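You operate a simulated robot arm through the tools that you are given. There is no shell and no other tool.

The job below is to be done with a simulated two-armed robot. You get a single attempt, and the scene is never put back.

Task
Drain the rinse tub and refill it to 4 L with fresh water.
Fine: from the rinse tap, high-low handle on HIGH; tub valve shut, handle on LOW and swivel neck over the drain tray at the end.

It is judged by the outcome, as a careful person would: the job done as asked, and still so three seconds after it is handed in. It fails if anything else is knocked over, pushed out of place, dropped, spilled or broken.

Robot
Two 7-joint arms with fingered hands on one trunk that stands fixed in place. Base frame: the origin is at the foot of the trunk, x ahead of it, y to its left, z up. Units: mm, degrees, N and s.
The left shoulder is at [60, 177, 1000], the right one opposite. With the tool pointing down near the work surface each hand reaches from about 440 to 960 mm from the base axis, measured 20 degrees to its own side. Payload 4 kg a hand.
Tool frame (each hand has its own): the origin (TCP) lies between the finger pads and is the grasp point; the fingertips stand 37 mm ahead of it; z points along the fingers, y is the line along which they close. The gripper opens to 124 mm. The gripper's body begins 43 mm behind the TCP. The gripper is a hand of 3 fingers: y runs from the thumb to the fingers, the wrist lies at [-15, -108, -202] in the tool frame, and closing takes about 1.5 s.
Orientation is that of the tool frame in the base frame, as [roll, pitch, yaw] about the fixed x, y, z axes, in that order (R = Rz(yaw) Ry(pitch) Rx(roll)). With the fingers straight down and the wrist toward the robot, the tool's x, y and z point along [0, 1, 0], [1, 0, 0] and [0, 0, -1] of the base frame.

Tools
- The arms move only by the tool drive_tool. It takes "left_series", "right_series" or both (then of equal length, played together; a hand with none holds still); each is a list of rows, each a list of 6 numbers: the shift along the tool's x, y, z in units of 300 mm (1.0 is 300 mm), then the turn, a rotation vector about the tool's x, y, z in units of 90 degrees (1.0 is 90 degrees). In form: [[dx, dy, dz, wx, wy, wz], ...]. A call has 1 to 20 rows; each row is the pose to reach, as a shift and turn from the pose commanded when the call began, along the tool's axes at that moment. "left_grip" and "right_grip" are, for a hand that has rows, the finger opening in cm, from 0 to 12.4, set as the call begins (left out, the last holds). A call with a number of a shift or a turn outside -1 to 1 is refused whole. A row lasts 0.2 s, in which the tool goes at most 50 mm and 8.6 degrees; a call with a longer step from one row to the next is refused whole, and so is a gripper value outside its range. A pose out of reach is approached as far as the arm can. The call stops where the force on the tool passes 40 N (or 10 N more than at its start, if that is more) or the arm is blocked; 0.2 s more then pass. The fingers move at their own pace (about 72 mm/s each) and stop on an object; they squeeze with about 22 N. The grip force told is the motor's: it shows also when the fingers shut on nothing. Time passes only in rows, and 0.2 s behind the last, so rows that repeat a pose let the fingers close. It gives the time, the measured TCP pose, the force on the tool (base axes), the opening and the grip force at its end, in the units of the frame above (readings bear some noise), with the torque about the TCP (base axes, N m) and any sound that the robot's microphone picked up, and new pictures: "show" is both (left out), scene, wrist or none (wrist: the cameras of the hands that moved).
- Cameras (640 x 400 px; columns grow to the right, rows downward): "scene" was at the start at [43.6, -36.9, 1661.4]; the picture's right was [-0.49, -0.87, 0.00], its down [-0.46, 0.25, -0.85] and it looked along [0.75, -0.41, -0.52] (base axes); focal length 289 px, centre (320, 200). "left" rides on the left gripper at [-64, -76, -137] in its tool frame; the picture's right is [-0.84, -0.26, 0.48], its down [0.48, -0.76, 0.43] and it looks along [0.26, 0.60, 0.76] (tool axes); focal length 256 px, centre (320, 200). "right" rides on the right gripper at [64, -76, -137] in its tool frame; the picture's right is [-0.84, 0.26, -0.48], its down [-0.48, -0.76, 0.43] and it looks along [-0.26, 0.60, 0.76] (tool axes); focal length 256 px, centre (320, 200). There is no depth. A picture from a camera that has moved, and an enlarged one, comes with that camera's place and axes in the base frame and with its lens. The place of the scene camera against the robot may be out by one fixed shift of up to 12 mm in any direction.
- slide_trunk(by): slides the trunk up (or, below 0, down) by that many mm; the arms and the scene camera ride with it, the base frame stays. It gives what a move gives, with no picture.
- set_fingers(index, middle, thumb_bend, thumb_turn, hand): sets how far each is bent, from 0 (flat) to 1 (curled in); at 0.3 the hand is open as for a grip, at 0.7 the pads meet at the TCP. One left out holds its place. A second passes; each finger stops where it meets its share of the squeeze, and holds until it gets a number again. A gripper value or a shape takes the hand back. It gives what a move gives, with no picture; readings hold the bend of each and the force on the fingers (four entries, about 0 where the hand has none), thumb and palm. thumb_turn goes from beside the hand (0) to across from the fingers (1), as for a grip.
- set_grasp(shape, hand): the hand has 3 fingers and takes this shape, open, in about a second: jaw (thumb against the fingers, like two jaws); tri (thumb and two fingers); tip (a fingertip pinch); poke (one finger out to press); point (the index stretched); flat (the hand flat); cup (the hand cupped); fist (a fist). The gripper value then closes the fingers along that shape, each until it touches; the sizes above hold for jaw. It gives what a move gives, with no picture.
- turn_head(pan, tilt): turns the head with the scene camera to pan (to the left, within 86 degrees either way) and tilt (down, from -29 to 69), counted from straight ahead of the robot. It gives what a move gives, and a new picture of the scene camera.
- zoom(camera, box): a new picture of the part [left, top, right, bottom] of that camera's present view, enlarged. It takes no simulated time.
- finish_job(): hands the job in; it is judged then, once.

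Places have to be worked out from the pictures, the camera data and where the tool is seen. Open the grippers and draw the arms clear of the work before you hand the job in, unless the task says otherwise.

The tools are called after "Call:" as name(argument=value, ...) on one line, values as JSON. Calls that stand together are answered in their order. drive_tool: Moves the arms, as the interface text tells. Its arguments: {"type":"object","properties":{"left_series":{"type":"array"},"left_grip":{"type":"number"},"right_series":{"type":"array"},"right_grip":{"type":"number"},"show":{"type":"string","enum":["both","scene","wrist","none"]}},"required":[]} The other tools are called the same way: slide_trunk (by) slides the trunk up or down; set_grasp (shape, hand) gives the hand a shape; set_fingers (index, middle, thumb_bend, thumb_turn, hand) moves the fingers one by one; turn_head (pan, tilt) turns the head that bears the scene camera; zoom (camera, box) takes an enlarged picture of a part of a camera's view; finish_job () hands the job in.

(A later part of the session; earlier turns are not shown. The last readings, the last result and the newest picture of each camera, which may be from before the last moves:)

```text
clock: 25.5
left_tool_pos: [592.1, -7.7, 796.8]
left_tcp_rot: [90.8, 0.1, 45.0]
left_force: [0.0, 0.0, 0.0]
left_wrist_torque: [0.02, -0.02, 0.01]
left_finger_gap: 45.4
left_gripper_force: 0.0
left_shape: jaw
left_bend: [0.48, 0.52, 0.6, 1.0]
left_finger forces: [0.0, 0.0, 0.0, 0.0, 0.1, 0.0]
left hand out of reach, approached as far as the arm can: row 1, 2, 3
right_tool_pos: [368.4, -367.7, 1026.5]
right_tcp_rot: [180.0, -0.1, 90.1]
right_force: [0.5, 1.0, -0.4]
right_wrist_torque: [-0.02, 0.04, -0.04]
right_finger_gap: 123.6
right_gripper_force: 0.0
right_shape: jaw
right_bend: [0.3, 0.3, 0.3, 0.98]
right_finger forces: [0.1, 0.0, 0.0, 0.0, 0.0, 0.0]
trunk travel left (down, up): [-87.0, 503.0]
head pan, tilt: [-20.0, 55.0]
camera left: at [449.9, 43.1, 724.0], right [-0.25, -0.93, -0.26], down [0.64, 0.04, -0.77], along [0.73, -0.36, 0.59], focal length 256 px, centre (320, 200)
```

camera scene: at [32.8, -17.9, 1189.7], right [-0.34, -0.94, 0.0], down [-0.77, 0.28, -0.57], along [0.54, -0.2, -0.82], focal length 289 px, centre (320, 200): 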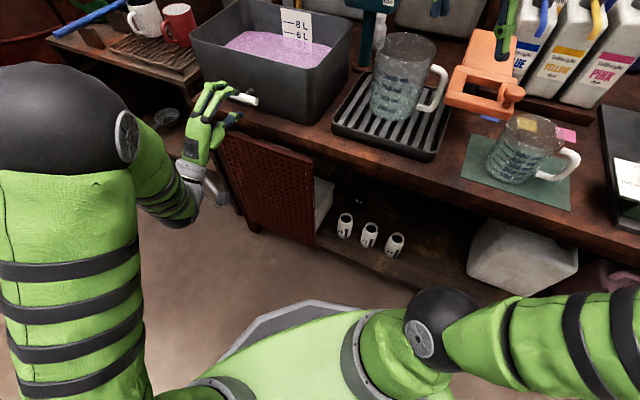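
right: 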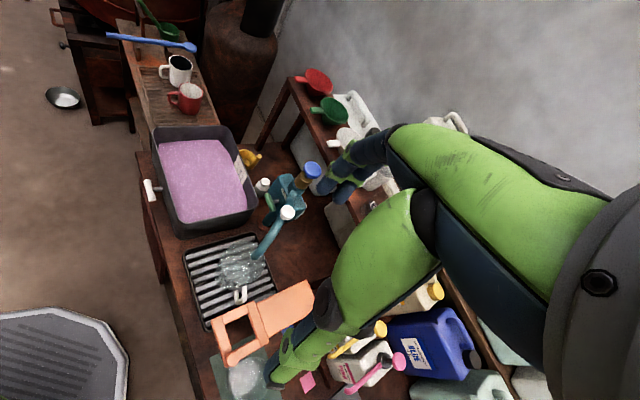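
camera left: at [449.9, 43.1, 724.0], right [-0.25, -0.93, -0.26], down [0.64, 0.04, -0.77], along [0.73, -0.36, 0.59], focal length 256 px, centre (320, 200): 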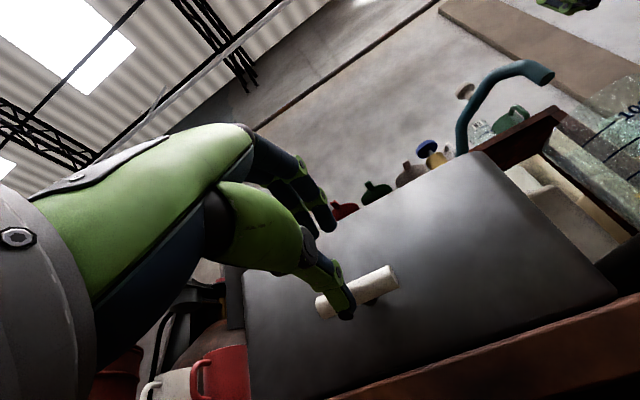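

Sideways is now right ([592, -8, 797]) and only height is left to fix. I lower the trunk another 13 mm, then look again.

Call:
slide_trunk(by=-13)

Call:
drive_tool(left_series=[[0, 0, 0.04, 0, 0, 0], [0, 0, 0.08, 0, 0, 0], [0, 0, 0.08, 0, 0, 0]], show="wrist")

```text
clock: 26.1
left_tool_pos: [593.5, -8.3, 784.2]
left_tcp_rot: [90.8, 0.1, 44.8]
left_force: [-0.8, 0.7, 0.8]
left_wrist_torque: [-0.01, -0.02, -0.04]
left_finger_gap: 45.4
left_gripper_force: 0.1
left_shape: jaw
left_bend: [0.48, 0.52, 0.6, 1.0]
left_finger forces: [0.0, 0.0, 0.0, 0.1, 0.1, 0.0]
right_tool_pos: [368.8, -367.9, 1012.2]
right_tcp_rot: [179.9, 0.0, 90.0]
right_force: [0.2, 0.3, -0.8]
right_wrist_torque: [-0.01, -0.01, 0.0]
right_finger_gap: 123.6
right_gripper_force: 0.1
right_shape: jaw
right_bend: [0.3, 0.3, 0.3, 0.98]
right_finger forces: [0.1, 0.1, 0.1, 0.1, 0.1, 0.1]
trunk travel left (down, up): [-74.0, 516.0]
head pan, tilt: [-20.0, 55.0]
```

```text
clock: 26.9
left_tool_pos: [610.0, -25.4, 785.6]
left_tcp_rot: [90.8, 0.1, 45.0]
left_force: [0.3, -0.7, -0.3]
left_wrist_torque: [0.02, 0.0, -0.01]
left_finger_gap: 45.3
left_gripper_force: 0.1
left_shape: jaw
left_bend: [0.48, 0.52, 0.6, 1.0]
left_finger forces: [0.0, 0.0, 0.1, 0.0, 0.0, 0.0]
right_tool_pos: [369.3, -366.8, 1012.9]
right_tcp_rot: [180.0, 0.0, 90.1]
right_force: [-0.6, 0.5, 0.2]
right_wrist_torque: [0.04, 0.01, 0.01]
right_finger_gap: 123.4
right_gripper_force: 0.1
right_shape: jaw
right_bend: [0.3, 0.3, 0.3, 0.98]
right_finger forces: [0.0, 0.1, 0.1, 0.1, 0.1, 0.1]
trunk travel left (down, up): [-74.0, 516.0]
head pan, tilt: [-20.0, 55.0]
camera left: at [466.2, 26.6, 711.5], right [-0.25, -0.93, -0.26], down [0.64, 0.04, -0.77], along [0.73, -0.36, 0.59], focal length 256 px, centre (320, 200)
```

left: 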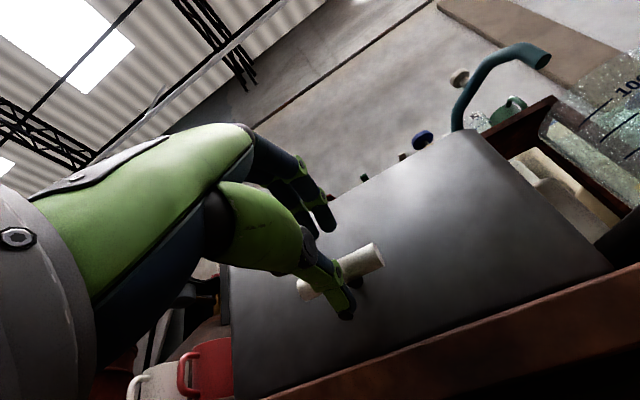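

The bar now sits between thumb and fingers at about [636, -57, 782]. I go 28 mm further forward, then close the fingers on it.

Call:
drive_tool(left_series=[[0, 0, 0.047, 0, 0, 0], [0, 0, 0.093, 0, 0, 0], [0, 0, 0.093, 0, 0, 0]], show="wrist")

Call:
drive_tool(left_series=[[0, 0, 0, 0, 0, 0], [0, 0, 0, 0, 0, 0], [0, 0, 0, 0, 0, 0], [0, 0, 0, 0, 0, 0], [0, 0, 0, 0, 0, 0], [0, 0, 0, 0, 0, 0], [0, 0, 0, 0, 0, 0]], left_grip=0.5)

```text
clock: 27.7
left_tool_pos: [630.6, -44.1, 784.0]
left_tcp_rot: [90.7, 0.1, 45.2]
left_force: [-1.1, 1.5, -0.9]
left_wrist_torque: [0.03, 0.02, -0.01]
left_finger_gap: 45.8
left_gripper_force: 0.1
left_shape: jaw
left_bend: [0.48, 0.52, 0.6, 1.0]
left_finger forces: [0.1, 0.0, 0.1, 0.0, 1.9, 0.1]
right_tool_pos: [369.2, -366.1, 1012.5]
right_tcp_rot: [180.0, 0.0, 90.0]
right_force: [-0.6, -1.0, 0.2]
right_wrist_torque: [-0.01, -0.01, 0.02]
right_finger_gap: 123.8
right_gripper_force: 0.0
right_shape: jaw
right_bend: [0.3, 0.3, 0.3, 0.98]
right_finger forces: [0.1, 0.1, 0.0, 0.0, 0.0, 0.0]
trunk travel left (down, up): [-74.0, 516.0]
head pan, tilt: [-20.0, 55.0]
camera left: at [485.8, 6.7, 710.8], right [-0.25, -0.93, -0.26], down [0.64, 0.04, -0.77], along [0.73, -0.36, 0.59], focal length 256 px, centre (320, 200)
```

left: 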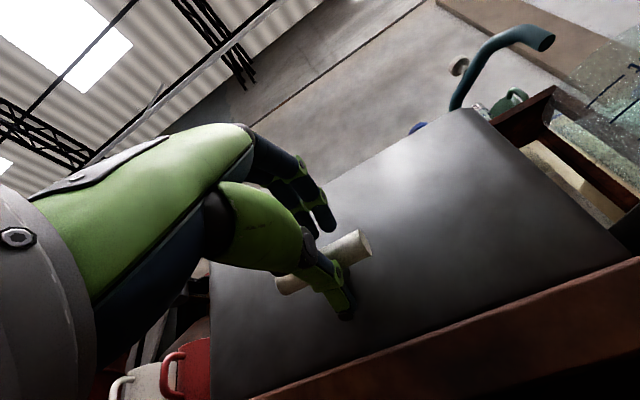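

```text
clock: 29.3
left_tool_pos: [628.4, -45.5, 783.7]
left_tcp_rot: [90.7, 0.1, 45.1]
left_force: [-3.6, 3.8, -7.8]
left_wrist_torque: [0.04, 0.0, 0.0]
left_finger_gap: 19.5
left_gripper_force: 22.2
left_shape: jaw
left_bend: [0.7, 0.71, 0.61, 1.0]
left_finger forces: [12.5, 4.6, 0.1, 0.0, 27.3, 0.0]
right_tool_pos: [368.6, -366.4, 1013.0]
right_tcp_rot: [-180.0, 0.1, 90.0]
right_force: [-0.9, 0.4, 0.2]
right_wrist_torque: [0.02, 0.02, 0.02]
right_finger_gap: 123.7
right_gripper_force: 0.1
right_shape: jaw
right_bend: [0.3, 0.3, 0.3, 0.98]
right_finger forces: [0.1, 0.0, 0.0, 0.0, 0.0, 0.1]
trunk travel left (down, up): [-74.0, 516.0]
head pan, tilt: [-20.0, 55.0]
camera scene: at [33.0, -17.8, 1176.7], right [-0.34, -0.94, 0.0], down [-0.77, 0.28, -0.57], along [0.54, -0.2, -0.82], focal length 289 px, centre (320, 200)
camera left: at [485.7, 6.8, 710.8], right [-0.25, -0.93, -0.26], down [0.64, 0.04, -0.77], along [0.73, -0.36, 0.59], focal length 256 px, centre (320, 200)
```

scene: 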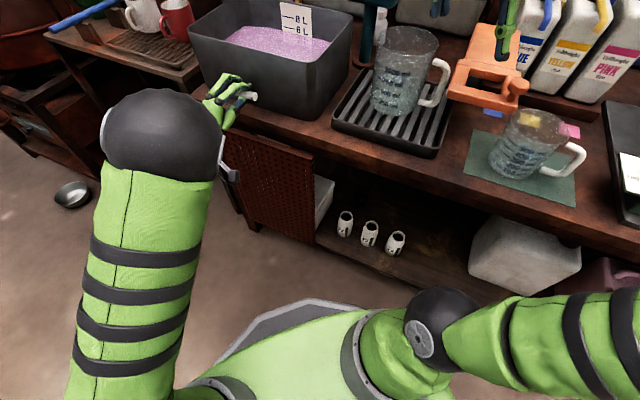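
left: 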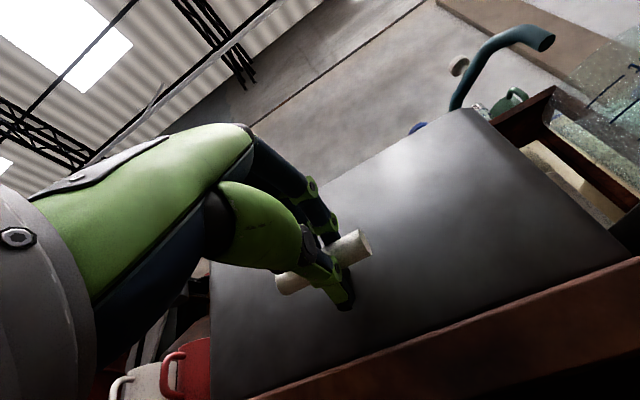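

The fingers hold the bar with 22 N and a 19 mm gap. I try a small clockwise turn about the stem (seen from the front) and watch the torque to learn which way the valve moves.

Call:
drive_tool(left_series=[[0, 0, 0, 0, 0, 0.05], [0, 0, 0, 0, 0, 0.1], [0, 0, 0, 0, 0, 0.15]], show="wrist")

```text
clock: 30.1
left_tool_pos: [628.9, -45.1, 784.1]
left_tcp_rot: [90.7, -13.4, 44.9]
left_force: [-8.4, 7.5, -5.7]
left_wrist_torque: [-0.11, 0.15, -0.04]
left_finger_gap: 19.2
left_gripper_force: 22.1
left_shape: jaw
left_bend: [0.7, 0.71, 0.61, 0.98]
left_finger forces: [16.2, 3.7, 0.0, 0.0, 32.4, 0.0]
right_tool_pos: [368.3, -365.6, 1013.5]
right_tcp_rot: [-180.0, 0.0, 90.0]
right_force: [0.4, -0.1, 0.0]
right_wrist_torque: [0.03, -0.01, -0.02]
right_finger_gap: 123.8
right_gripper_force: 0.2
right_shape: jaw
right_bend: [0.3, 0.3, 0.3, 0.98]
right_finger forces: [0.0, 0.0, 0.0, 0.0, 0.0, 0.0]
trunk travel left (down, up): [-74.0, 516.0]
head pan, tilt: [-20.0, 55.0]
camera left: at [500.0, 20.8, 698.2], right [-0.2, -0.87, -0.45], down [0.76, 0.16, -0.63], along [0.62, -0.47, 0.63], focal length 256 px, centre (320, 200)
```

left: 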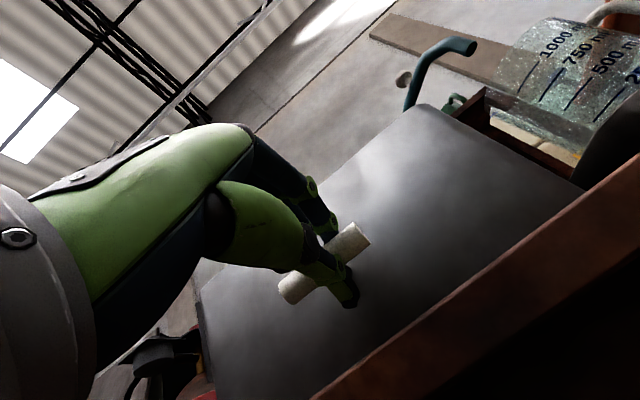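

In the hand's own view the bar turned about as much as the hand did, so it stayed still: that direction is against the stop. I turn the other way, counter-clockwise seen from the front.

Call:
drive_tool(left_series=[[0, 0, 0, 0, 0, -0.08], [0, 0, 0, 0, 0, -0.16], [0, 0, 0, 0, 0, -0.24], [0, 0, 0, 0, 0, -0.32], [0, 0, 0, 0, 0, -0.4]])

```text
clock: 31.3
left_tool_pos: [630.2, -43.7, 782.4]
left_tcp_rot: [90.7, 22.7, 45.3]
left_force: [-7.8, 7.9, -5.3]
left_wrist_torque: [0.04, -0.02, 0.07]
left_finger_gap: 18.7
left_gripper_force: 21.8
left_shape: jaw
left_bend: [0.7, 0.69, 0.61, 1.0]
left_finger forces: [12.9, 7.0, 0.1, 0.0, 30.2, 0.1]
right_tool_pos: [368.5, -366.7, 1012.5]
right_tcp_rot: [179.9, 0.0, 90.2]
right_force: [0.5, 0.3, -0.5]
right_wrist_torque: [0.04, -0.02, -0.03]
right_finger_gap: 123.7
right_gripper_force: 0.1
right_shape: jaw
right_bend: [0.3, 0.3, 0.3, 0.98]
right_finger forces: [0.0, 0.1, 0.0, 0.0, 0.0, 0.0]
trunk travel left (down, up): [-74.0, 516.0]
head pan, tilt: [-20.0, 55.0]
camera scene: at [32.8, -17.5, 1176.7], right [-0.34, -0.94, 0.0], down [-0.77, 0.28, -0.57], along [0.54, -0.2, -0.82], focal length 289 px, centre (320, 200)
camera left: at [469.9, -10.3, 740.6], right [-0.27, -0.96, 0.08], down [0.41, -0.19, -0.89], along [0.87, -0.21, 0.44], focal length 256 px, centre (320, 200)
```

scene: 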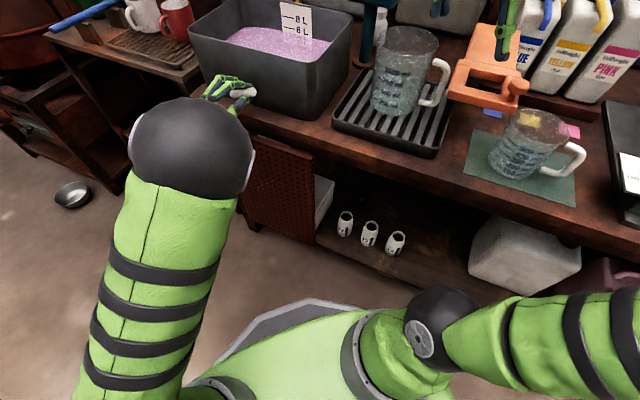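
left: 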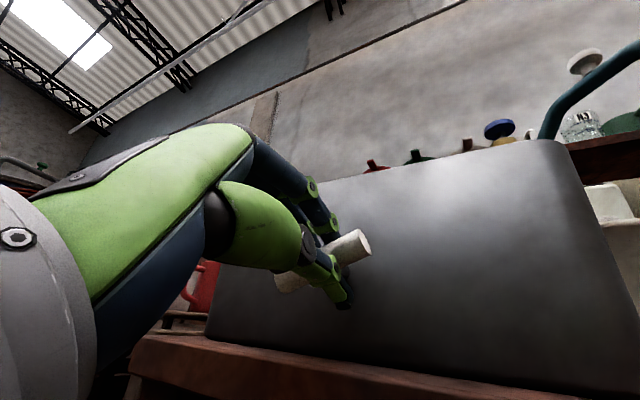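

The bar is now turning with the hand (22 degrees so far, little torque). I keep turning counter-clockwise towards vertical.

Call:
drive_tool(left_series=[[0, 0, 0, 0, 0, -0.08], [0, 0, 0, 0, 0, -0.16], [0, 0, 0, 0, 0, -0.24], [0, 0, 0, 0, 0, -0.32], [0, 0, 0, 0, 0, -0.4], [0, 0, 0, 0, 0, -0.48]])

```text
clock: 32.7
left_tool_pos: [630.2, -44.0, 783.4]
left_tcp_rot: [92.0, 66.1, 47.1]
left_force: [-3.3, 10.1, -4.9]
left_wrist_torque: [0.03, -0.02, 0.33]
left_finger_gap: 17.5
left_gripper_force: 21.3
left_shape: jaw
left_bend: [0.7, 0.68, 0.62, 1.0]
left_finger forces: [14.7, 9.5, 0.0, 0.0, 26.4, 0.0]
right_tool_pos: [369.5, -366.1, 1013.3]
right_tcp_rot: [180.0, 0.0, 90.0]
right_force: [-0.2, -0.7, -0.1]
right_wrist_torque: [0.0, 0.04, -0.04]
right_finger_gap: 123.5
right_gripper_force: 0.0
right_shape: jaw
right_bend: [0.3, 0.3, 0.3, 0.98]
right_finger forces: [0.0, 0.1, 0.0, 0.0, 0.1, 0.1]
trunk travel left (down, up): [-74.0, 516.0]
head pan, tilt: [-20.0, 55.0]
camera scene: at [32.9, -17.4, 1176.7], right [-0.34, -0.94, 0.0], down [-0.77, 0.28, -0.57], along [0.54, -0.2, -0.82], focal length 289 px, centre (320, 200)
camera left: at [465.5, -16.1, 813.0], right [-0.06, -0.75, 0.65], down [-0.05, -0.65, -0.76], along [1.0, -0.08, 0.0], focal length 256 px, centre (320, 200)
```

scene: 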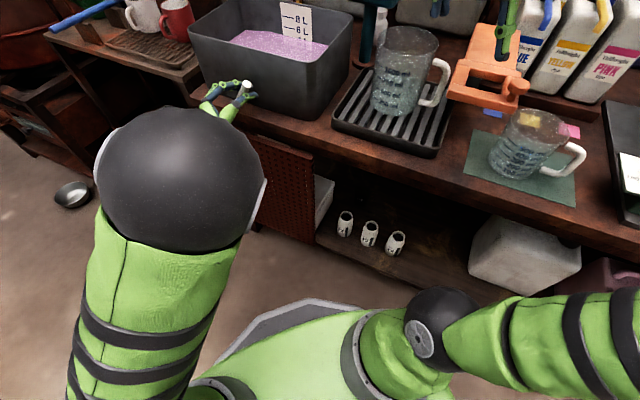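
left: 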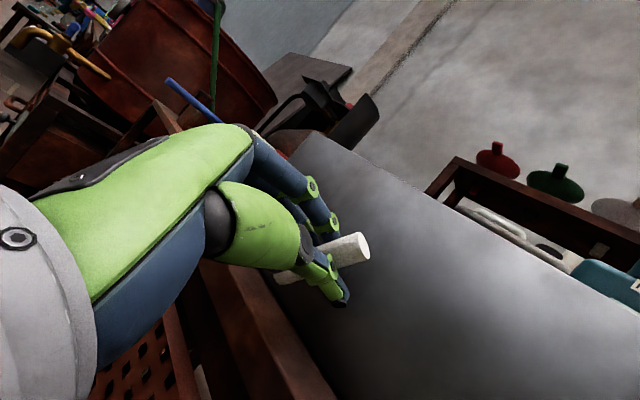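

The bar is at 66 degrees and the water level is already falling (the next mark is appearing). I turn the remaining 24 degrees to fully open.

Call:
drive_tool(left_series=[[0, 0, 0, 0, 0, -0.07], [0, 0, 0, 0, 0, -0.14], [0, 0, 0, 0, 0, -0.21], [0, 0, 0, 0, 0, -0.265]])

```text
clock: 33.7
left_tool_pos: [629.7, -45.3, 783.4]
left_tcp_rot: [169.7, 89.2, 124.8]
left_force: [-2.9, 12.3, -6.3]
left_wrist_torque: [0.12, 0.07, 0.44]
left_finger_gap: 16.6
left_gripper_force: 22.0
left_shape: jaw
left_bend: [0.7, 0.67, 0.62, 1.0]
left_finger forces: [14.8, 10.9, 0.0, 0.1, 25.4, 0.1]
right_tool_pos: [368.8, -364.7, 1013.6]
right_tcp_rot: [180.0, -0.1, 90.1]
right_force: [-0.4, 0.3, -0.1]
right_wrist_torque: [-0.01, 0.03, 0.01]
right_finger_gap: 124.0
right_gripper_force: 0.1
right_shape: jaw
right_bend: [0.3, 0.3, 0.3, 0.98]
right_finger forces: [0.0, 0.0, 0.0, 0.0, 0.1, 0.0]
trunk travel left (down, up): [-74.0, 516.0]
head pan, tilt: [-20.0, 55.0]
camera scene: at [32.9, -17.3, 1176.7], right [-0.34, -0.94, 0.0], down [-0.77, 0.28, -0.57], along [0.54, -0.2, -0.82], focal length 289 px, centre (320, 200)
camera left: at [479.4, -3.1, 849.2], right [0.17, -0.53, 0.83], down [-0.23, -0.84, -0.49], along [0.96, -0.11, -0.26], focal length 256 px, centre (320, 200)
```

scene: 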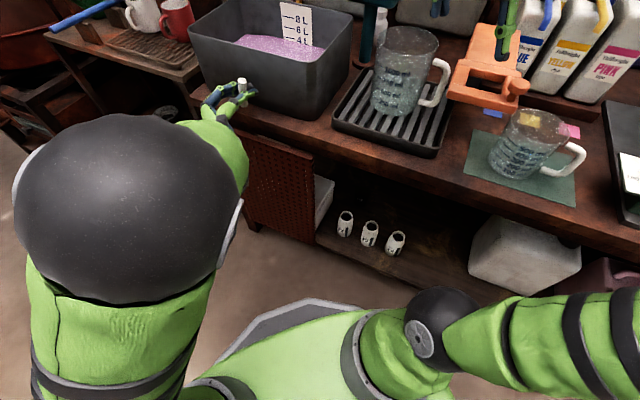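
left: 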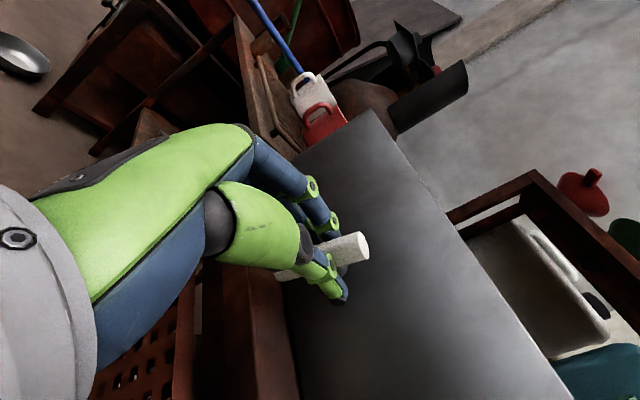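

The valve bar is vertical and the level has dropped to near the 4 L mark. I keep hold of the handle and turn the head to watch the tub drain.

Call:
turn_head(pan=-14, tilt=30)

Call:
drive_tool(left_series=[[0, 0, 0, 0, 0, 0], [0, 0, 0, 0, 0, 0], [0, 0, 0, 0, 0, 0], [0, 0, 0, 0, 0, 0], [0, 0, 0, 0, 0, 0], [0, 0, 0, 0, 0, 0], [0, 0, 0, 0, 0, 0], [0, 0, 0, 0, 0, 0], [0, 0, 0, 0, 0, 0], [0, 0, 0, 0, 0, 0]], show="scene")

Call:
zoom(camera="scene", box=[180, 130, 380, 300])

```text
clock: 34.6
left_tool_pos: [629.4, -44.9, 783.3]
left_tcp_rot: [155.9, 89.2, 111.0]
left_force: [-4.2, 13.3, -7.0]
left_wrist_torque: [0.12, 0.14, 0.4]
left_finger_gap: 16.5
left_gripper_force: 22.2
left_shape: jaw
left_bend: [0.7, 0.67, 0.62, 1.0]
left_finger forces: [14.8, 11.1, 0.0, 0.1, 26.0, 0.0]
right_tool_pos: [369.5, -366.6, 1013.2]
right_tcp_rot: [180.0, -0.1, 90.0]
right_force: [0.2, 0.0, 0.1]
right_wrist_torque: [0.0, 0.0, 0.01]
right_finger_gap: 123.5
right_gripper_force: 0.1
right_shape: jaw
right_bend: [0.3, 0.3, 0.3, 0.98]
right_finger forces: [0.1, 0.1, 0.0, 0.0, 0.1, 0.0]
trunk travel left (down, up): [-74.0, 516.0]
head pan, tilt: [-14.0, 30.0]
camera scene: at [52.9, -14.4, 1212.6], right [-0.24, -0.97, 0.0], down [-0.49, 0.12, -0.87], along [0.84, -0.21, -0.5], focal length 289 px, centre (320, 200)
```

scene: 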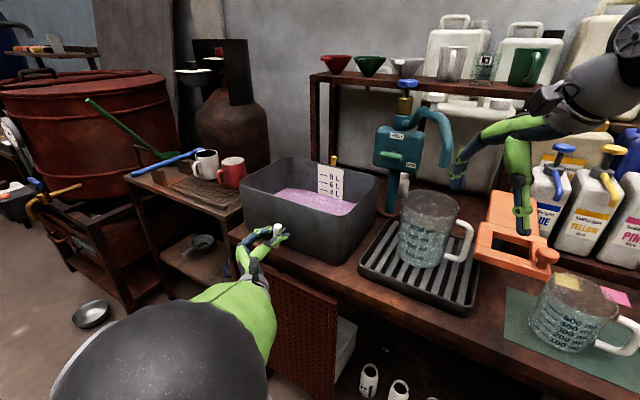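

```text
clock: 36.8
left_tool_pos: [629.6, -44.4, 783.2]
left_tcp_rot: [163.5, 89.1, 118.6]
left_force: [-5.6, 13.6, -7.6]
left_wrist_torque: [0.2, 0.14, 0.4]
left_finger_gap: 16.5
left_gripper_force: 22.2
left_shape: jaw
left_bend: [0.7, 0.67, 0.62, 1.0]
left_finger forces: [14.5, 11.5, 0.1, 0.1, 26.8, 0.0]
right_tool_pos: [370.0, -364.9, 1012.8]
right_tcp_rot: [-180.0, -0.1, 90.0]
right_force: [-0.3, 0.9, 0.6]
right_wrist_torque: [0.02, -0.02, 0.03]
right_finger_gap: 123.9
right_gripper_force: 0.1
right_shape: jaw
right_bend: [0.3, 0.3, 0.3, 0.98]
right_finger forces: [0.1, 0.0, 0.0, 0.0, 0.0, 0.0]
trunk travel left (down, up): [-74.0, 516.0]
head pan, tilt: [-14.0, 30.0]
camera scene: at [53.0, -14.4, 1212.7], right [-0.24, -0.97, 0.0], down [-0.49, 0.12, -0.87], along [0.84, -0.21, -0.5], focal length 289 px, centre (320, 200)
```

scene: 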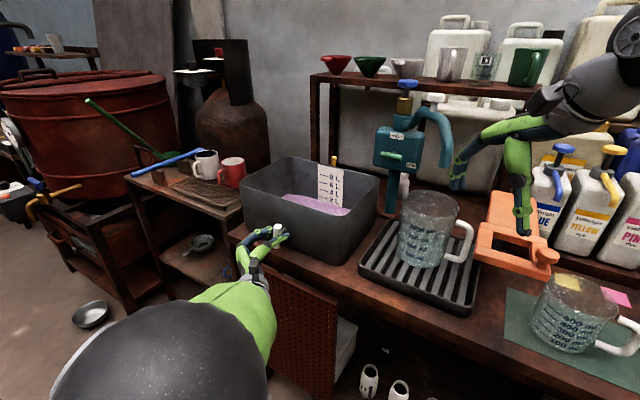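

```text
2.35 times, centred on (280, 215) of scene
camera zoom: at [53.0, -14.4, 1212.7], right [-0.24, -0.97, 0.0], down [-0.49, 0.12, -0.87], along [0.84, -0.21, -0.5], focal length 679 px, centre (414, 165)
```

zoom: 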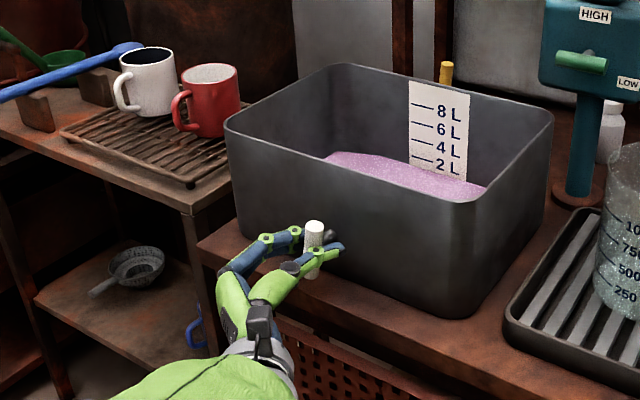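

The 2 L mark is now showing, so it drains at roughly 0.7 L/s. I wait four more seconds.

Call:
drive_tool(left_series=[[0, 0, 0, 0, 0, 0], [0, 0, 0, 0, 0, 0], [0, 0, 0, 0, 0, 0], [0, 0, 0, 0, 0, 0], [0, 0, 0, 0, 0, 0], [0, 0, 0, 0, 0, 0], [0, 0, 0, 0, 0, 0], [0, 0, 0, 0, 0, 0], [0, 0, 0, 0, 0, 0], [0, 0, 0, 0, 0, 0], [0, 0, 0, 0, 0, 0], [0, 0, 0, 0, 0, 0], [0, 0, 0, 0, 0, 0], [0, 0, 0, 0, 0, 0], [0, 0, 0, 0, 0, 0], [0, 0, 0, 0, 0, 0], [0, 0, 0, 0, 0, 0], [0, 0, 0, 0, 0, 0], [0, 0, 0, 0, 0, 0], [0, 0, 0, 0, 0, 0]], show="scene")

Call:
zoom(camera="scene", box=[180, 130, 380, 300])

```text
clock: 41.0
left_tool_pos: [630.6, -44.0, 783.2]
left_tcp_rot: [161.8, 89.2, 116.8]
left_force: [-6.0, 13.9, -8.3]
left_wrist_torque: [0.17, 0.17, 0.41]
left_finger_gap: 16.9
left_gripper_force: 21.8
left_shape: jaw
left_bend: [0.7, 0.67, 0.62, 1.0]
left_finger forces: [14.3, 11.4, 0.0, 0.0, 27.1, 0.0]
right_tool_pos: [368.7, -365.8, 1013.3]
right_tcp_rot: [180.0, 0.0, 90.0]
right_force: [0.7, -0.6, -0.3]
right_wrist_torque: [0.03, -0.02, -0.04]
right_finger_gap: 123.8
right_gripper_force: 0.1
right_shape: jaw
right_bend: [0.3, 0.3, 0.3, 0.98]
right_finger forces: [0.0, 0.0, 0.0, 0.0, 0.0, 0.0]
trunk travel left (down, up): [-74.0, 516.0]
head pan, tilt: [-14.0, 30.0]
camera scene: at [53.0, -14.4, 1212.7], right [-0.24, -0.97, 0.0], down [-0.49, 0.12, -0.87], along [0.84, -0.21, -0.5], focal length 289 px, centre (320, 200)
```

scene: 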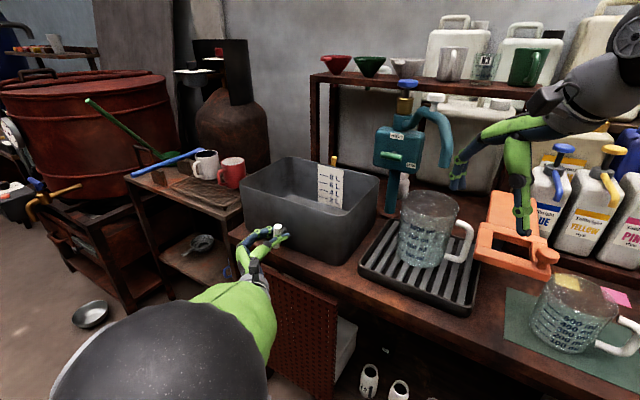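

```text
2.35 times, centred on (280, 215) of scene
camera zoom: at [53.0, -14.4, 1212.7], right [-0.24, -0.97, 0.0], down [-0.49, 0.12, -0.87], along [0.84, -0.21, -0.5], focal length 679 px, centre (414, 165)
```

zoom: 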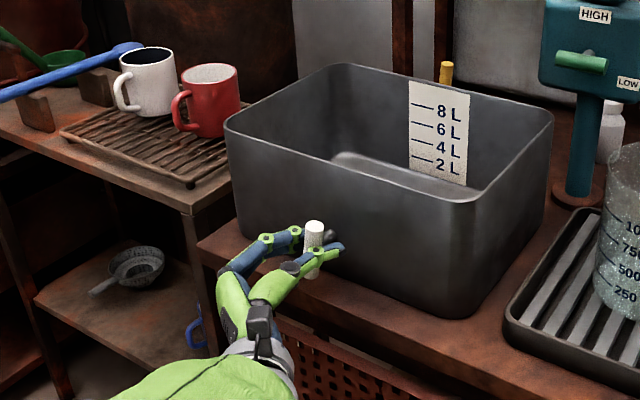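

The tub looks empty: I see its bare floor edge. I wait three more seconds for the last of it.

Call:
drive_tool(left_series=[[0, 0, 0, 0, 0, 0], [0, 0, 0, 0, 0, 0], [0, 0, 0, 0, 0, 0], [0, 0, 0, 0, 0, 0], [0, 0, 0, 0, 0, 0], [0, 0, 0, 0, 0, 0], [0, 0, 0, 0, 0, 0], [0, 0, 0, 0, 0, 0], [0, 0, 0, 0, 0, 0], [0, 0, 0, 0, 0, 0], [0, 0, 0, 0, 0, 0], [0, 0, 0, 0, 0, 0], [0, 0, 0, 0, 0, 0], [0, 0, 0, 0, 0, 0], [0, 0, 0, 0, 0, 0], [0, 0, 0, 0, 0, 0]], show="none")

Call:
zoom(camera="scene", box=[230, 140, 390, 270])

```text
clock: 44.4
left_tool_pos: [630.7, -45.5, 782.6]
left_tcp_rot: [157.1, 89.1, 112.2]
left_force: [-5.8, 13.4, -8.5]
left_wrist_torque: [0.17, 0.15, 0.36]
left_finger_gap: 16.7
left_gripper_force: 22.2
left_shape: jaw
left_bend: [0.7, 0.67, 0.62, 1.0]
left_finger forces: [14.3, 11.2, 0.0, 0.1, 27.2, 0.0]
right_tool_pos: [369.0, -366.3, 1012.6]
right_tcp_rot: [180.0, 0.0, 90.0]
right_force: [0.0, -0.2, 0.1]
right_wrist_torque: [0.03, 0.0, -0.01]
right_finger_gap: 123.5
right_gripper_force: 0.1
right_shape: jaw
right_bend: [0.3, 0.3, 0.3, 0.98]
right_finger forces: [0.0, 0.0, 0.1, 0.0, 0.1, 0.0]
trunk travel left (down, up): [-74.0, 516.0]
head pan, tilt: [-14.0, 30.0]
```

```text
3.08 times, centred on (310, 205) of scene
camera zoom: at [53.0, -14.4, 1212.7], right [-0.24, -0.97, 0.0], down [-0.49, 0.12, -0.87], along [0.84, -0.21, -0.5], focal length 888 px, centre (351, 185)
```

zoom: 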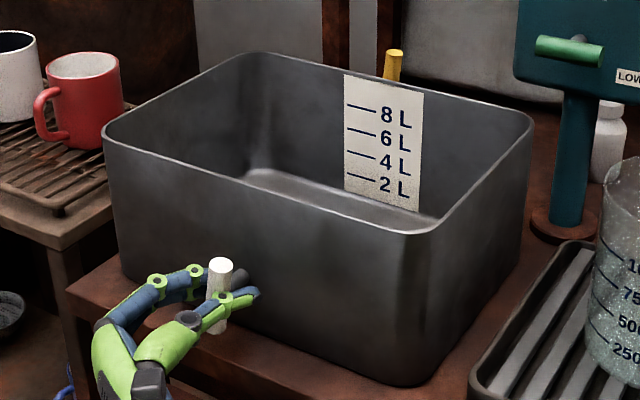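

The tub is empty. I turn the bar back clockwise to horizontal, going a few degrees past so it seats on its shut stop.

Call:
drive_tool(left_series=[[0, 0, 0, 0, 0, 0.08], [0, 0, 0, 0, 0, 0.16], [0, 0, 0, 0, 0, 0.24], [0, 0, 0, 0, 0, 0.32], [0, 0, 0, 0, 0, 0.4], [0, 0, 0, 0, 0, 0.48], [0, 0, 0, 0, 0, 0.56], [0, 0, 0, 0, 0, 0.64], [0, 0, 0, 0, 0, 0.72], [0, 0, 0, 0, 0, 0.8], [0, 0, 0, 0, 0, 0.88], [0, 0, 0, 0, 0, 0.96], [0, 0, 0, 0, 0, 1.0]])

```text
clock: 47.2
left_tool_pos: [629.3, -43.7, 782.7]
left_tcp_rot: [90.8, -0.4, 45.1]
left_force: [-11.7, 9.3, -14.7]
left_wrist_torque: [0.1, 0.17, -0.03]
left_finger_gap: 18.4
left_gripper_force: 21.8
left_shape: jaw
left_bend: [0.7, 0.7, 0.61, 1.0]
left_finger forces: [13.2, 5.4, 0.1, 0.0, 38.3, 0.0]
right_tool_pos: [369.3, -366.5, 1012.2]
right_tcp_rot: [180.0, 0.0, 89.9]
right_force: [-0.1, 0.3, 0.2]
right_wrist_torque: [-0.01, -0.04, -0.01]
right_finger_gap: 123.6
right_gripper_force: 0.1
right_shape: jaw
right_bend: [0.3, 0.3, 0.3, 0.98]
right_finger forces: [0.0, 0.0, 0.0, 0.0, 0.1, 0.0]
trunk travel left (down, up): [-74.0, 516.0]
head pan, tilt: [-14.0, 30.0]
camera scene: at [52.9, -14.7, 1212.7], right [-0.24, -0.97, 0.0], down [-0.49, 0.12, -0.87], along [0.84, -0.21, -0.5], focal length 289 px, centre (320, 200)
camera left: at [486.7, 7.2, 709.3], right [-0.25, -0.93, -0.27], down [0.65, 0.05, -0.76], along [0.72, -0.37, 0.59], focal length 256 px, centre (320, 200)
```

scene: 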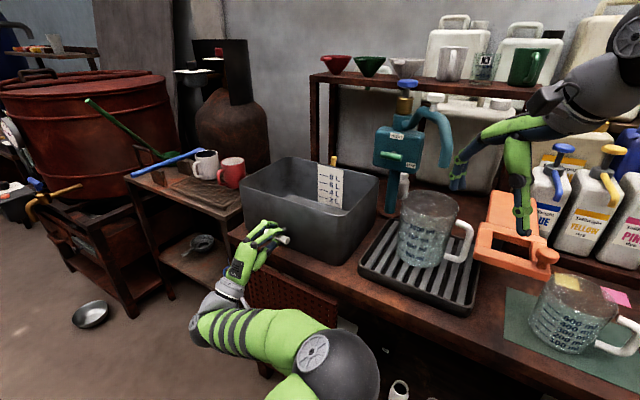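
left: 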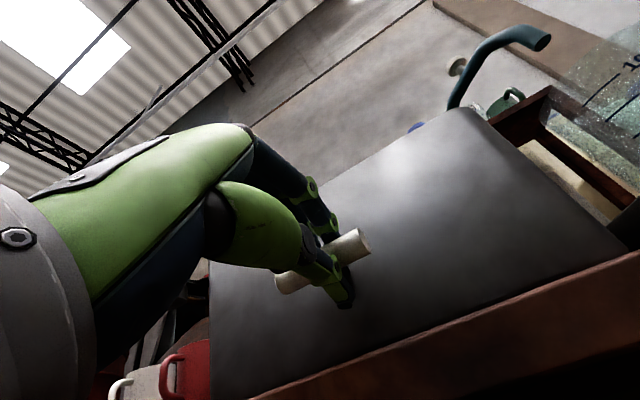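

The bar is horizontal again, as it was at the start. I nudge it 6 degrees more clockwise to be sure it rests on the stop, then zoom in.

Call:
drive_tool(left_series=[[0, 0, 0, 0, 0, 0.04], [0, 0, 0, 0, 0, 0.08], [0, 0, 0, 0, 0, 0.08]], show="none")

Call:
zoom(camera="scene", box=[220, 190, 320, 270])

Call:
zoom(camera="left", box=[240, 190, 420, 340])

```text
clock: 48.0
left_tool_pos: [629.7, -44.4, 784.1]
left_tcp_rot: [90.8, -7.6, 45.0]
left_force: [-9.9, 6.8, -10.9]
left_wrist_torque: [0.04, 0.23, -0.09]
left_finger_gap: 18.3
left_gripper_force: 22.0
left_shape: jaw
left_bend: [0.7, 0.7, 0.61, 0.99]
left_finger forces: [15.8, 4.4, 0.0, 0.1, 37.4, 0.0]
right_tool_pos: [369.2, -366.5, 1012.6]
right_tcp_rot: [-180.0, 0.1, 90.1]
right_force: [-0.4, 0.4, 0.7]
right_wrist_torque: [0.03, -0.04, 0.01]
right_finger_gap: 123.8
right_gripper_force: 0.1
right_shape: jaw
right_bend: [0.3, 0.3, 0.3, 0.98]
right_finger forces: [0.0, 0.0, 0.1, 0.0, 0.0, 0.0]
trunk travel left (down, up): [-74.0, 516.0]
head pan, tilt: [-14.0, 30.0]
```

```text
5.00 times, centred on (270, 230) of scene
camera zoom: at [52.9, -14.8, 1212.7], right [-0.24, -0.97, 0.0], down [-0.49, 0.12, -0.87], along [0.84, -0.21, -0.5], focal length 1443 px, centre (570, 50)
```

zoom: 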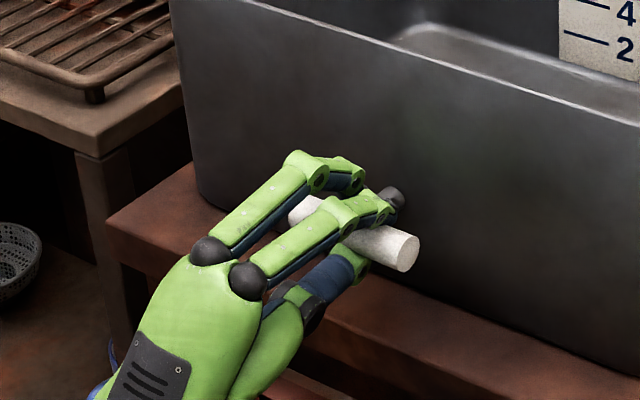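

```text
2.67 times, centred on (330, 265) of left
camera zoom: at [494.0, 14.7, 702.5], right [-0.23, -0.9, -0.37], down [0.71, 0.11, -0.7], along [0.67, -0.42, 0.61], focal length 683 px, centre (293, 27)
```

zoom: 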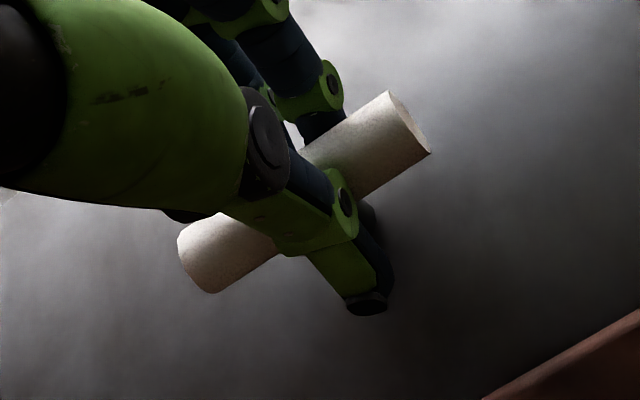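

The bar is level with its stem centred, so the valve is shut. I open the fingers, undo the small extra twist, and back straight out 50 mm.

Call:
drive_tool(left_series=[[0, 0, 0, 0, 0, 0], [0, 0, 0, 0, 0, -0.04], [0, 0, 0, 0, 0, -0.08], [0, 0, 0, 0, 0, -0.08], [0, 0, 0, 0, 0, -0.08], [0, 0, -0.06, 0, 0, -0.08], [0, 0, -0.12, 0, 0, -0.08], [0, 0, -0.18, 0, 0, -0.08]], left_grip=4.8)

```text
clock: 49.8
left_tool_pos: [590.8, -7.8, 785.1]
left_tcp_rot: [90.7, -0.3, 45.0]
left_force: [0.1, 0.8, -0.8]
left_wrist_torque: [-0.01, 0.01, 0.0]
left_finger_gap: 48.1
left_gripper_force: 0.1
left_shape: jaw
left_bend: [0.47, 0.51, 0.59, 1.0]
left_finger forces: [0.0, 0.0, 0.0, 0.1, 0.0, 0.0]
right_tool_pos: [368.8, -366.9, 1012.5]
right_tcp_rot: [-180.0, 0.0, 90.0]
right_force: [0.2, 0.3, -0.4]
right_wrist_torque: [0.0, -0.01, -0.01]
right_finger_gap: 123.5
right_gripper_force: 0.1
right_shape: jaw
right_bend: [0.3, 0.3, 0.3, 0.98]
right_finger forces: [0.0, 0.0, 0.1, 0.1, 0.0, 0.0]
trunk travel left (down, up): [-74.0, 516.0]
head pan, tilt: [-14.0, 30.0]
camera scene: at [52.8, -15.2, 1212.7], right [-0.24, -0.97, 0.0], down [-0.49, 0.12, -0.87], along [0.84, -0.21, -0.5], focal length 289 px, centre (320, 200)
camera left: at [449.2, 44.4, 711.1], right [-0.25, -0.93, -0.27], down [0.64, 0.05, -0.76], along [0.72, -0.37, 0.59], focal length 256 px, centre (320, 200)
```

scene: 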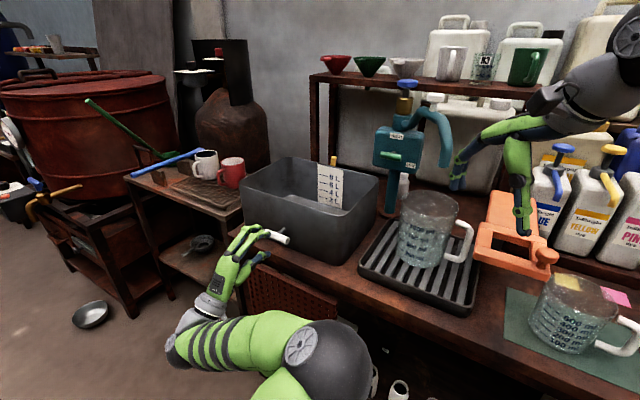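
left: 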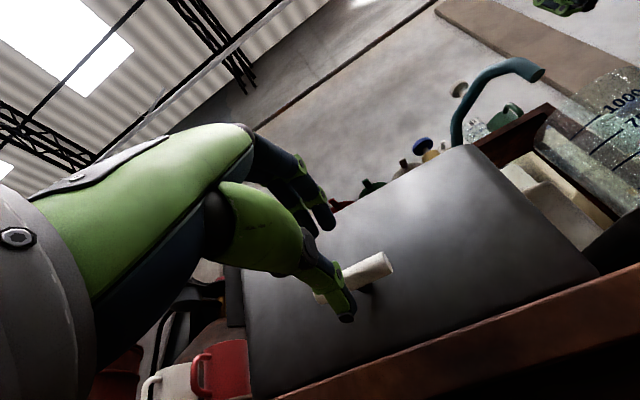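

The left hand is clear of the bar. I swing it back to fingers-down and away from the bench.

Call:
drive_tool(left_series=[[0.005, -0.024, -0.041, 0.0833, 0, 0], [0.011, -0.047, -0.082, 0.1667, 0, 0], [0.016, -0.071, -0.123, 0.25, 0, 0], [0.021, -0.094, -0.164, 0.3333, 0, 0], [0.026, -0.118, -0.205, 0.4167, 0, 0], [0.032, -0.142, -0.246, 0.5, 0, 0], [0.037, -0.165, -0.288, 0.5833, 0, 0], [0.042, -0.189, -0.329, 0.6667, 0, 0], [0.047, -0.212, -0.37, 0.75, 0, 0], [0.053, -0.236, -0.411, 0.8333, 0, 0], [0.058, -0.259, -0.452, 0.9167, 0, 0], [0.063, -0.283, -0.493, 1.0, 0, 0]], show="scene")

```text
clock: 52.4
left_tool_pos: [499.2, 112.2, 700.2]
left_tcp_rot: [-179.0, -0.4, 45.1]
left_force: [-1.0, 0.6, 0.6]
left_wrist_torque: [0.03, 0.01, -0.03]
left_finger_gap: 48.1
left_gripper_force: 0.1
left_shape: jaw
left_bend: [0.47, 0.51, 0.59, 1.0]
left_finger forces: [0.0, 0.0, 0.1, 0.0, 0.1, 0.0]
right_tool_pos: [368.1, -366.6, 1011.9]
right_tcp_rot: [-180.0, 0.1, 90.0]
right_force: [-0.7, 0.1, -0.4]
right_wrist_torque: [0.04, -0.01, 0.0]
right_finger_gap: 123.8
right_gripper_force: 0.1
right_shape: jaw
right_bend: [0.3, 0.3, 0.3, 0.98]
right_finger forces: [0.1, 0.1, 0.0, 0.0, 0.1, 0.1]
trunk travel left (down, up): [-74.0, 516.0]
head pan, tilt: [-14.0, 30.0]
camera scene: at [52.8, -15.0, 1212.7], right [-0.24, -0.97, 0.0], down [-0.49, 0.12, -0.87], along [0.84, -0.21, -0.5], focal length 289 px, centre (320, 200)
```

scene: 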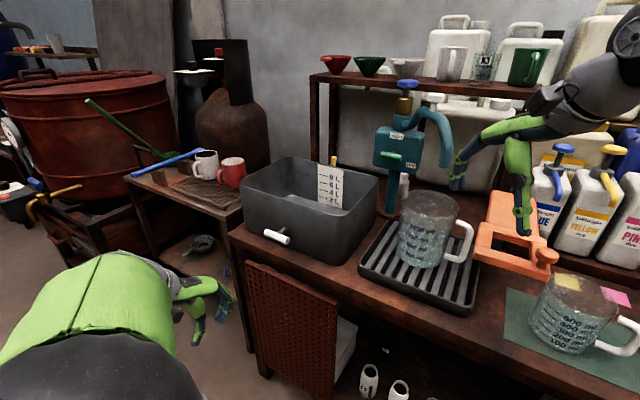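

The valve bar is horizontal and free. I raise the trunk 440 mm again so the right arm can work at the height of the tap's knobs.

Call:
slide_trunk(by=440)

Call:
turn_head(pan=-26, tilt=38)

Call:
drive_tool(right_series=[[0, 0, 0, 0, 0, 0]], show="wrist")

```text
refused: 440 is not a number from -400 to 400
```

```text
clock: 53.2
left_tool_pos: [499.1, 111.5, 701.1]
left_tcp_rot: [-179.2, -0.2, 45.2]
left_force: [0.1, 0.0, -0.4]
left_wrist_torque: [-0.01, 0.0, 0.01]
left_finger_gap: 48.1
left_gripper_force: 0.0
left_shape: jaw
left_bend: [0.47, 0.51, 0.59, 1.0]
left_finger forces: [0.1, 0.1, 0.1, 0.0, 0.0, 0.0]
right_tool_pos: [368.7, -366.5, 1013.3]
right_tcp_rot: [180.0, 0.0, 90.0]
right_force: [-0.6, -0.6, -0.5]
right_wrist_torque: [-0.02, 0.03, 0.03]
right_finger_gap: 123.6
right_gripper_force: 0.0
right_shape: jaw
right_bend: [0.3, 0.3, 0.3, 0.98]
right_finger forces: [0.0, 0.0, 0.0, 0.0, 0.0, 0.0]
trunk travel left (down, up): [-74.0, 516.0]
head pan, tilt: [-26.0, 38.0]
camera scene: at [42.7, -31.1, 1200.4], right [-0.44, -0.9, 0.0], down [-0.55, 0.27, -0.79], along [0.71, -0.35, -0.62], focal length 289 px, centre (320, 200)
```

scene: 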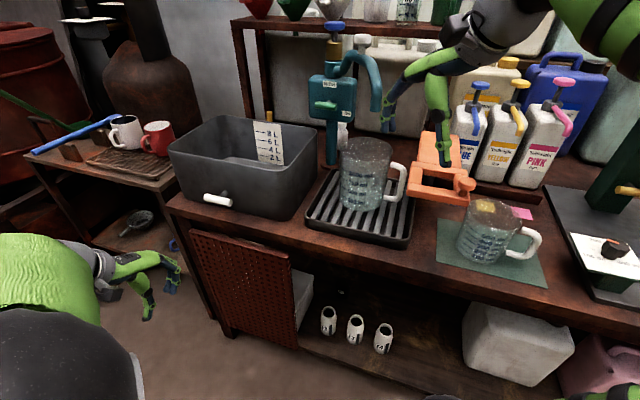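

```text
clock: 53.6
left_tool_pos: [498.6, 112.4, 702.1]
left_tcp_rot: [-179.1, -0.2, 45.2]
left_force: [-0.3, -0.4, 0.0]
left_wrist_torque: [0.0, -0.03, 0.0]
left_finger_gap: 47.5
left_gripper_force: 0.0
left_shape: jaw
left_bend: [0.47, 0.51, 0.59, 1.0]
left_finger forces: [0.0, 0.0, 0.0, 0.1, 0.0, 0.0]
right_tool_pos: [368.6, -366.9, 1012.7]
right_tcp_rot: [-180.0, 0.0, 90.0]
right_force: [-1.0, -0.4, 0.2]
right_wrist_torque: [-0.02, 0.03, -0.02]
right_finger_gap: 123.6
right_gripper_force: 0.1
right_shape: jaw
right_bend: [0.3, 0.3, 0.3, 0.98]
right_finger forces: [0.0, 0.0, 0.0, 0.0, 0.0, 0.0]
trunk travel left (down, up): [-74.0, 516.0]
head pan, tilt: [-26.0, 38.0]
camera right: at [292.9, -302.0, 1150.3], right [0.26, -0.84, 0.48], down [-0.76, -0.48, -0.43], along [0.6, -0.26, -0.76], focal length 256 px, centre (320, 200)
```

right: 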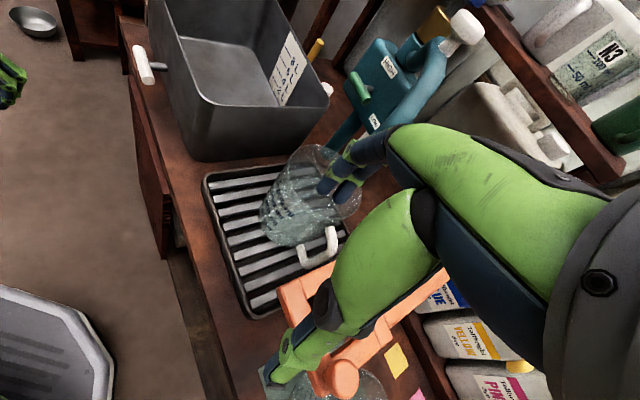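

The right camera confirms the green bar at [709, -378, 940] and the white knob at [599, -401, 1106]. The slide is limited to 400 mm per call, so I raise it by 400.

Call:
slide_trunk(by=400)

Call:
turn_head(pan=-30, tilt=40)

```text
clock: 57.4
left_tool_pos: [498.8, 112.0, 1100.9]
left_tcp_rot: [-179.1, -0.3, 45.1]
left_force: [0.7, 0.0, 0.1]
left_wrist_torque: [-0.02, -0.02, -0.04]
left_finger_gap: 48.0
left_gripper_force: 0.0
left_shape: jaw
left_bend: [0.47, 0.51, 0.59, 1.0]
left_finger forces: [0.1, 0.1, 0.1, 0.0, 0.0, 0.0]
right_tool_pos: [368.1, -366.7, 1412.2]
right_tcp_rot: [180.0, -0.1, 90.0]
right_force: [0.0, -0.1, 0.4]
right_wrist_torque: [0.01, -0.02, 0.0]
right_finger_gap: 123.7
right_gripper_force: 0.1
right_shape: jaw
right_bend: [0.3, 0.3, 0.3, 0.98]
right_finger forces: [0.0, 0.0, 0.0, 0.1, 0.1, 0.0]
trunk travel left (down, up): [-474.0, 116.0]
head pan, tilt: [-26.0, 38.0]
```

```text
clock: 58.0
left_tool_pos: [500.4, 110.7, 1100.2]
left_tcp_rot: [-179.2, -0.3, 45.1]
left_force: [-0.1, 0.5, -0.9]
left_wrist_torque: [-0.02, 0.02, 0.04]
left_finger_gap: 48.0
left_gripper_force: 0.1
left_shape: jaw
left_bend: [0.47, 0.51, 0.59, 1.0]
left_finger forces: [0.1, 0.1, 0.1, 0.0, 0.1, 0.1]
right_tool_pos: [368.2, -367.1, 1413.0]
right_tcp_rot: [180.0, -0.1, 90.0]
right_force: [1.0, 1.3, 0.5]
right_wrist_torque: [0.03, 0.01, 0.0]
right_finger_gap: 123.5
right_gripper_force: 0.1
right_shape: jaw
right_bend: [0.3, 0.3, 0.3, 0.98]
right_finger forces: [0.0, 0.1, 0.1, 0.0, 0.0, 0.0]
trunk travel left (down, up): [-474.0, 116.0]
head pan, tilt: [-30.0, 40.0]
camera scene: at [38.7, -35.8, 1597.4], right [-0.5, -0.87, 0.0], down [-0.56, 0.32, -0.77], along [0.66, -0.38, -0.64], focal length 289 px, centre (320, 200)
```

scene: 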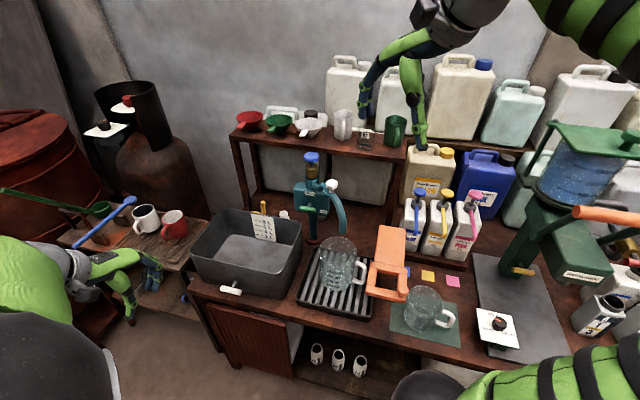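

I plan to swing the neck by pushing it from its right side with the closed fingers of the right hand. I move that hand to a point above and to the right of the neck, closing the fingers on the way.

Call:
drive_tool(right_series=[[-0.019, 0.05, 0.055, 0, 0, 0], [-0.037, 0.1, 0.109, 0, 0, 0], [-0.056, 0.149, 0.164, 0, 0, 0], [-0.075, 0.199, 0.218, 0, 0, 0], [-0.093, 0.249, 0.273, 0, 0, 0], [-0.112, 0.299, 0.328, 0, 0, 0], [-0.131, 0.348, 0.382, 0, 0, 0], [-0.15, 0.398, 0.437, 0, 0, 0], [-0.168, 0.448, 0.492, 0, 0, 0], [-0.187, 0.498, 0.546, 0, 0, 0], [-0.206, 0.547, 0.601, 0, 0, 0], [-0.224, 0.597, 0.655, 0, 0, 0], [-0.243, 0.647, 0.71, 0, 0, 0]], right_grip=0.5)

```text
clock: 60.8
left_tool_pos: [499.3, 111.7, 1101.1]
left_tcp_rot: [-179.2, -0.2, 45.1]
left_force: [0.5, 0.4, -0.7]
left_wrist_torque: [-0.01, 0.03, -0.02]
left_finger_gap: 48.0
left_gripper_force: 0.0
left_shape: jaw
left_bend: [0.47, 0.51, 0.59, 1.0]
left_finger forces: [0.0, 0.0, 0.0, 0.1, 0.1, 0.1]
right_tool_pos: [563.9, -441.3, 1200.6]
right_tcp_rot: [-180.0, 0.0, 89.9]
right_force: [-0.8, 1.2, -0.2]
right_wrist_torque: [0.0, 0.0, 0.01]
right_finger_gap: 5.4
right_gripper_force: 0.1
right_shape: jaw
right_bend: [0.67, 0.68, 0.69, 1.0]
right_finger forces: [0.0, 0.0, 0.0, 0.0, 0.1, 0.0]
trunk travel left (down, up): [-474.0, 116.0]
head pan, tilt: [-30.0, 40.0]
camera scene: at [39.3, -36.0, 1597.4], right [-0.5, -0.87, 0.0], down [-0.56, 0.32, -0.77], along [0.66, -0.38, -0.64], focal length 289 px, centre (320, 200)
camera right: at [488.0, -375.0, 1337.3], right [0.26, -0.84, 0.48], down [-0.76, -0.48, -0.43], along [0.6, -0.26, -0.76], focal length 256 px, centre (320, 200)
```

scene: 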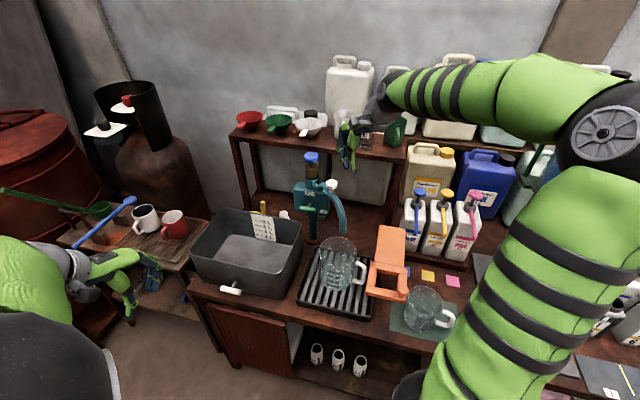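
right: 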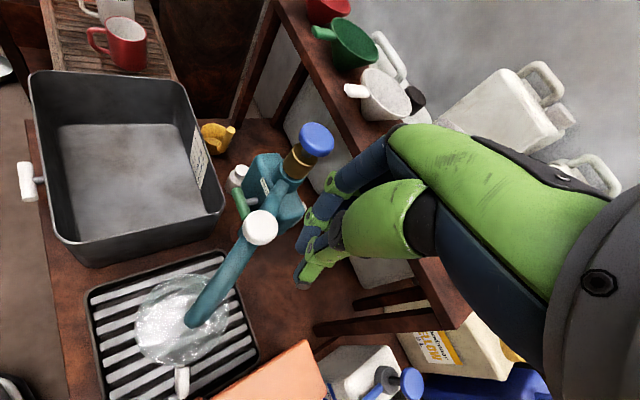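

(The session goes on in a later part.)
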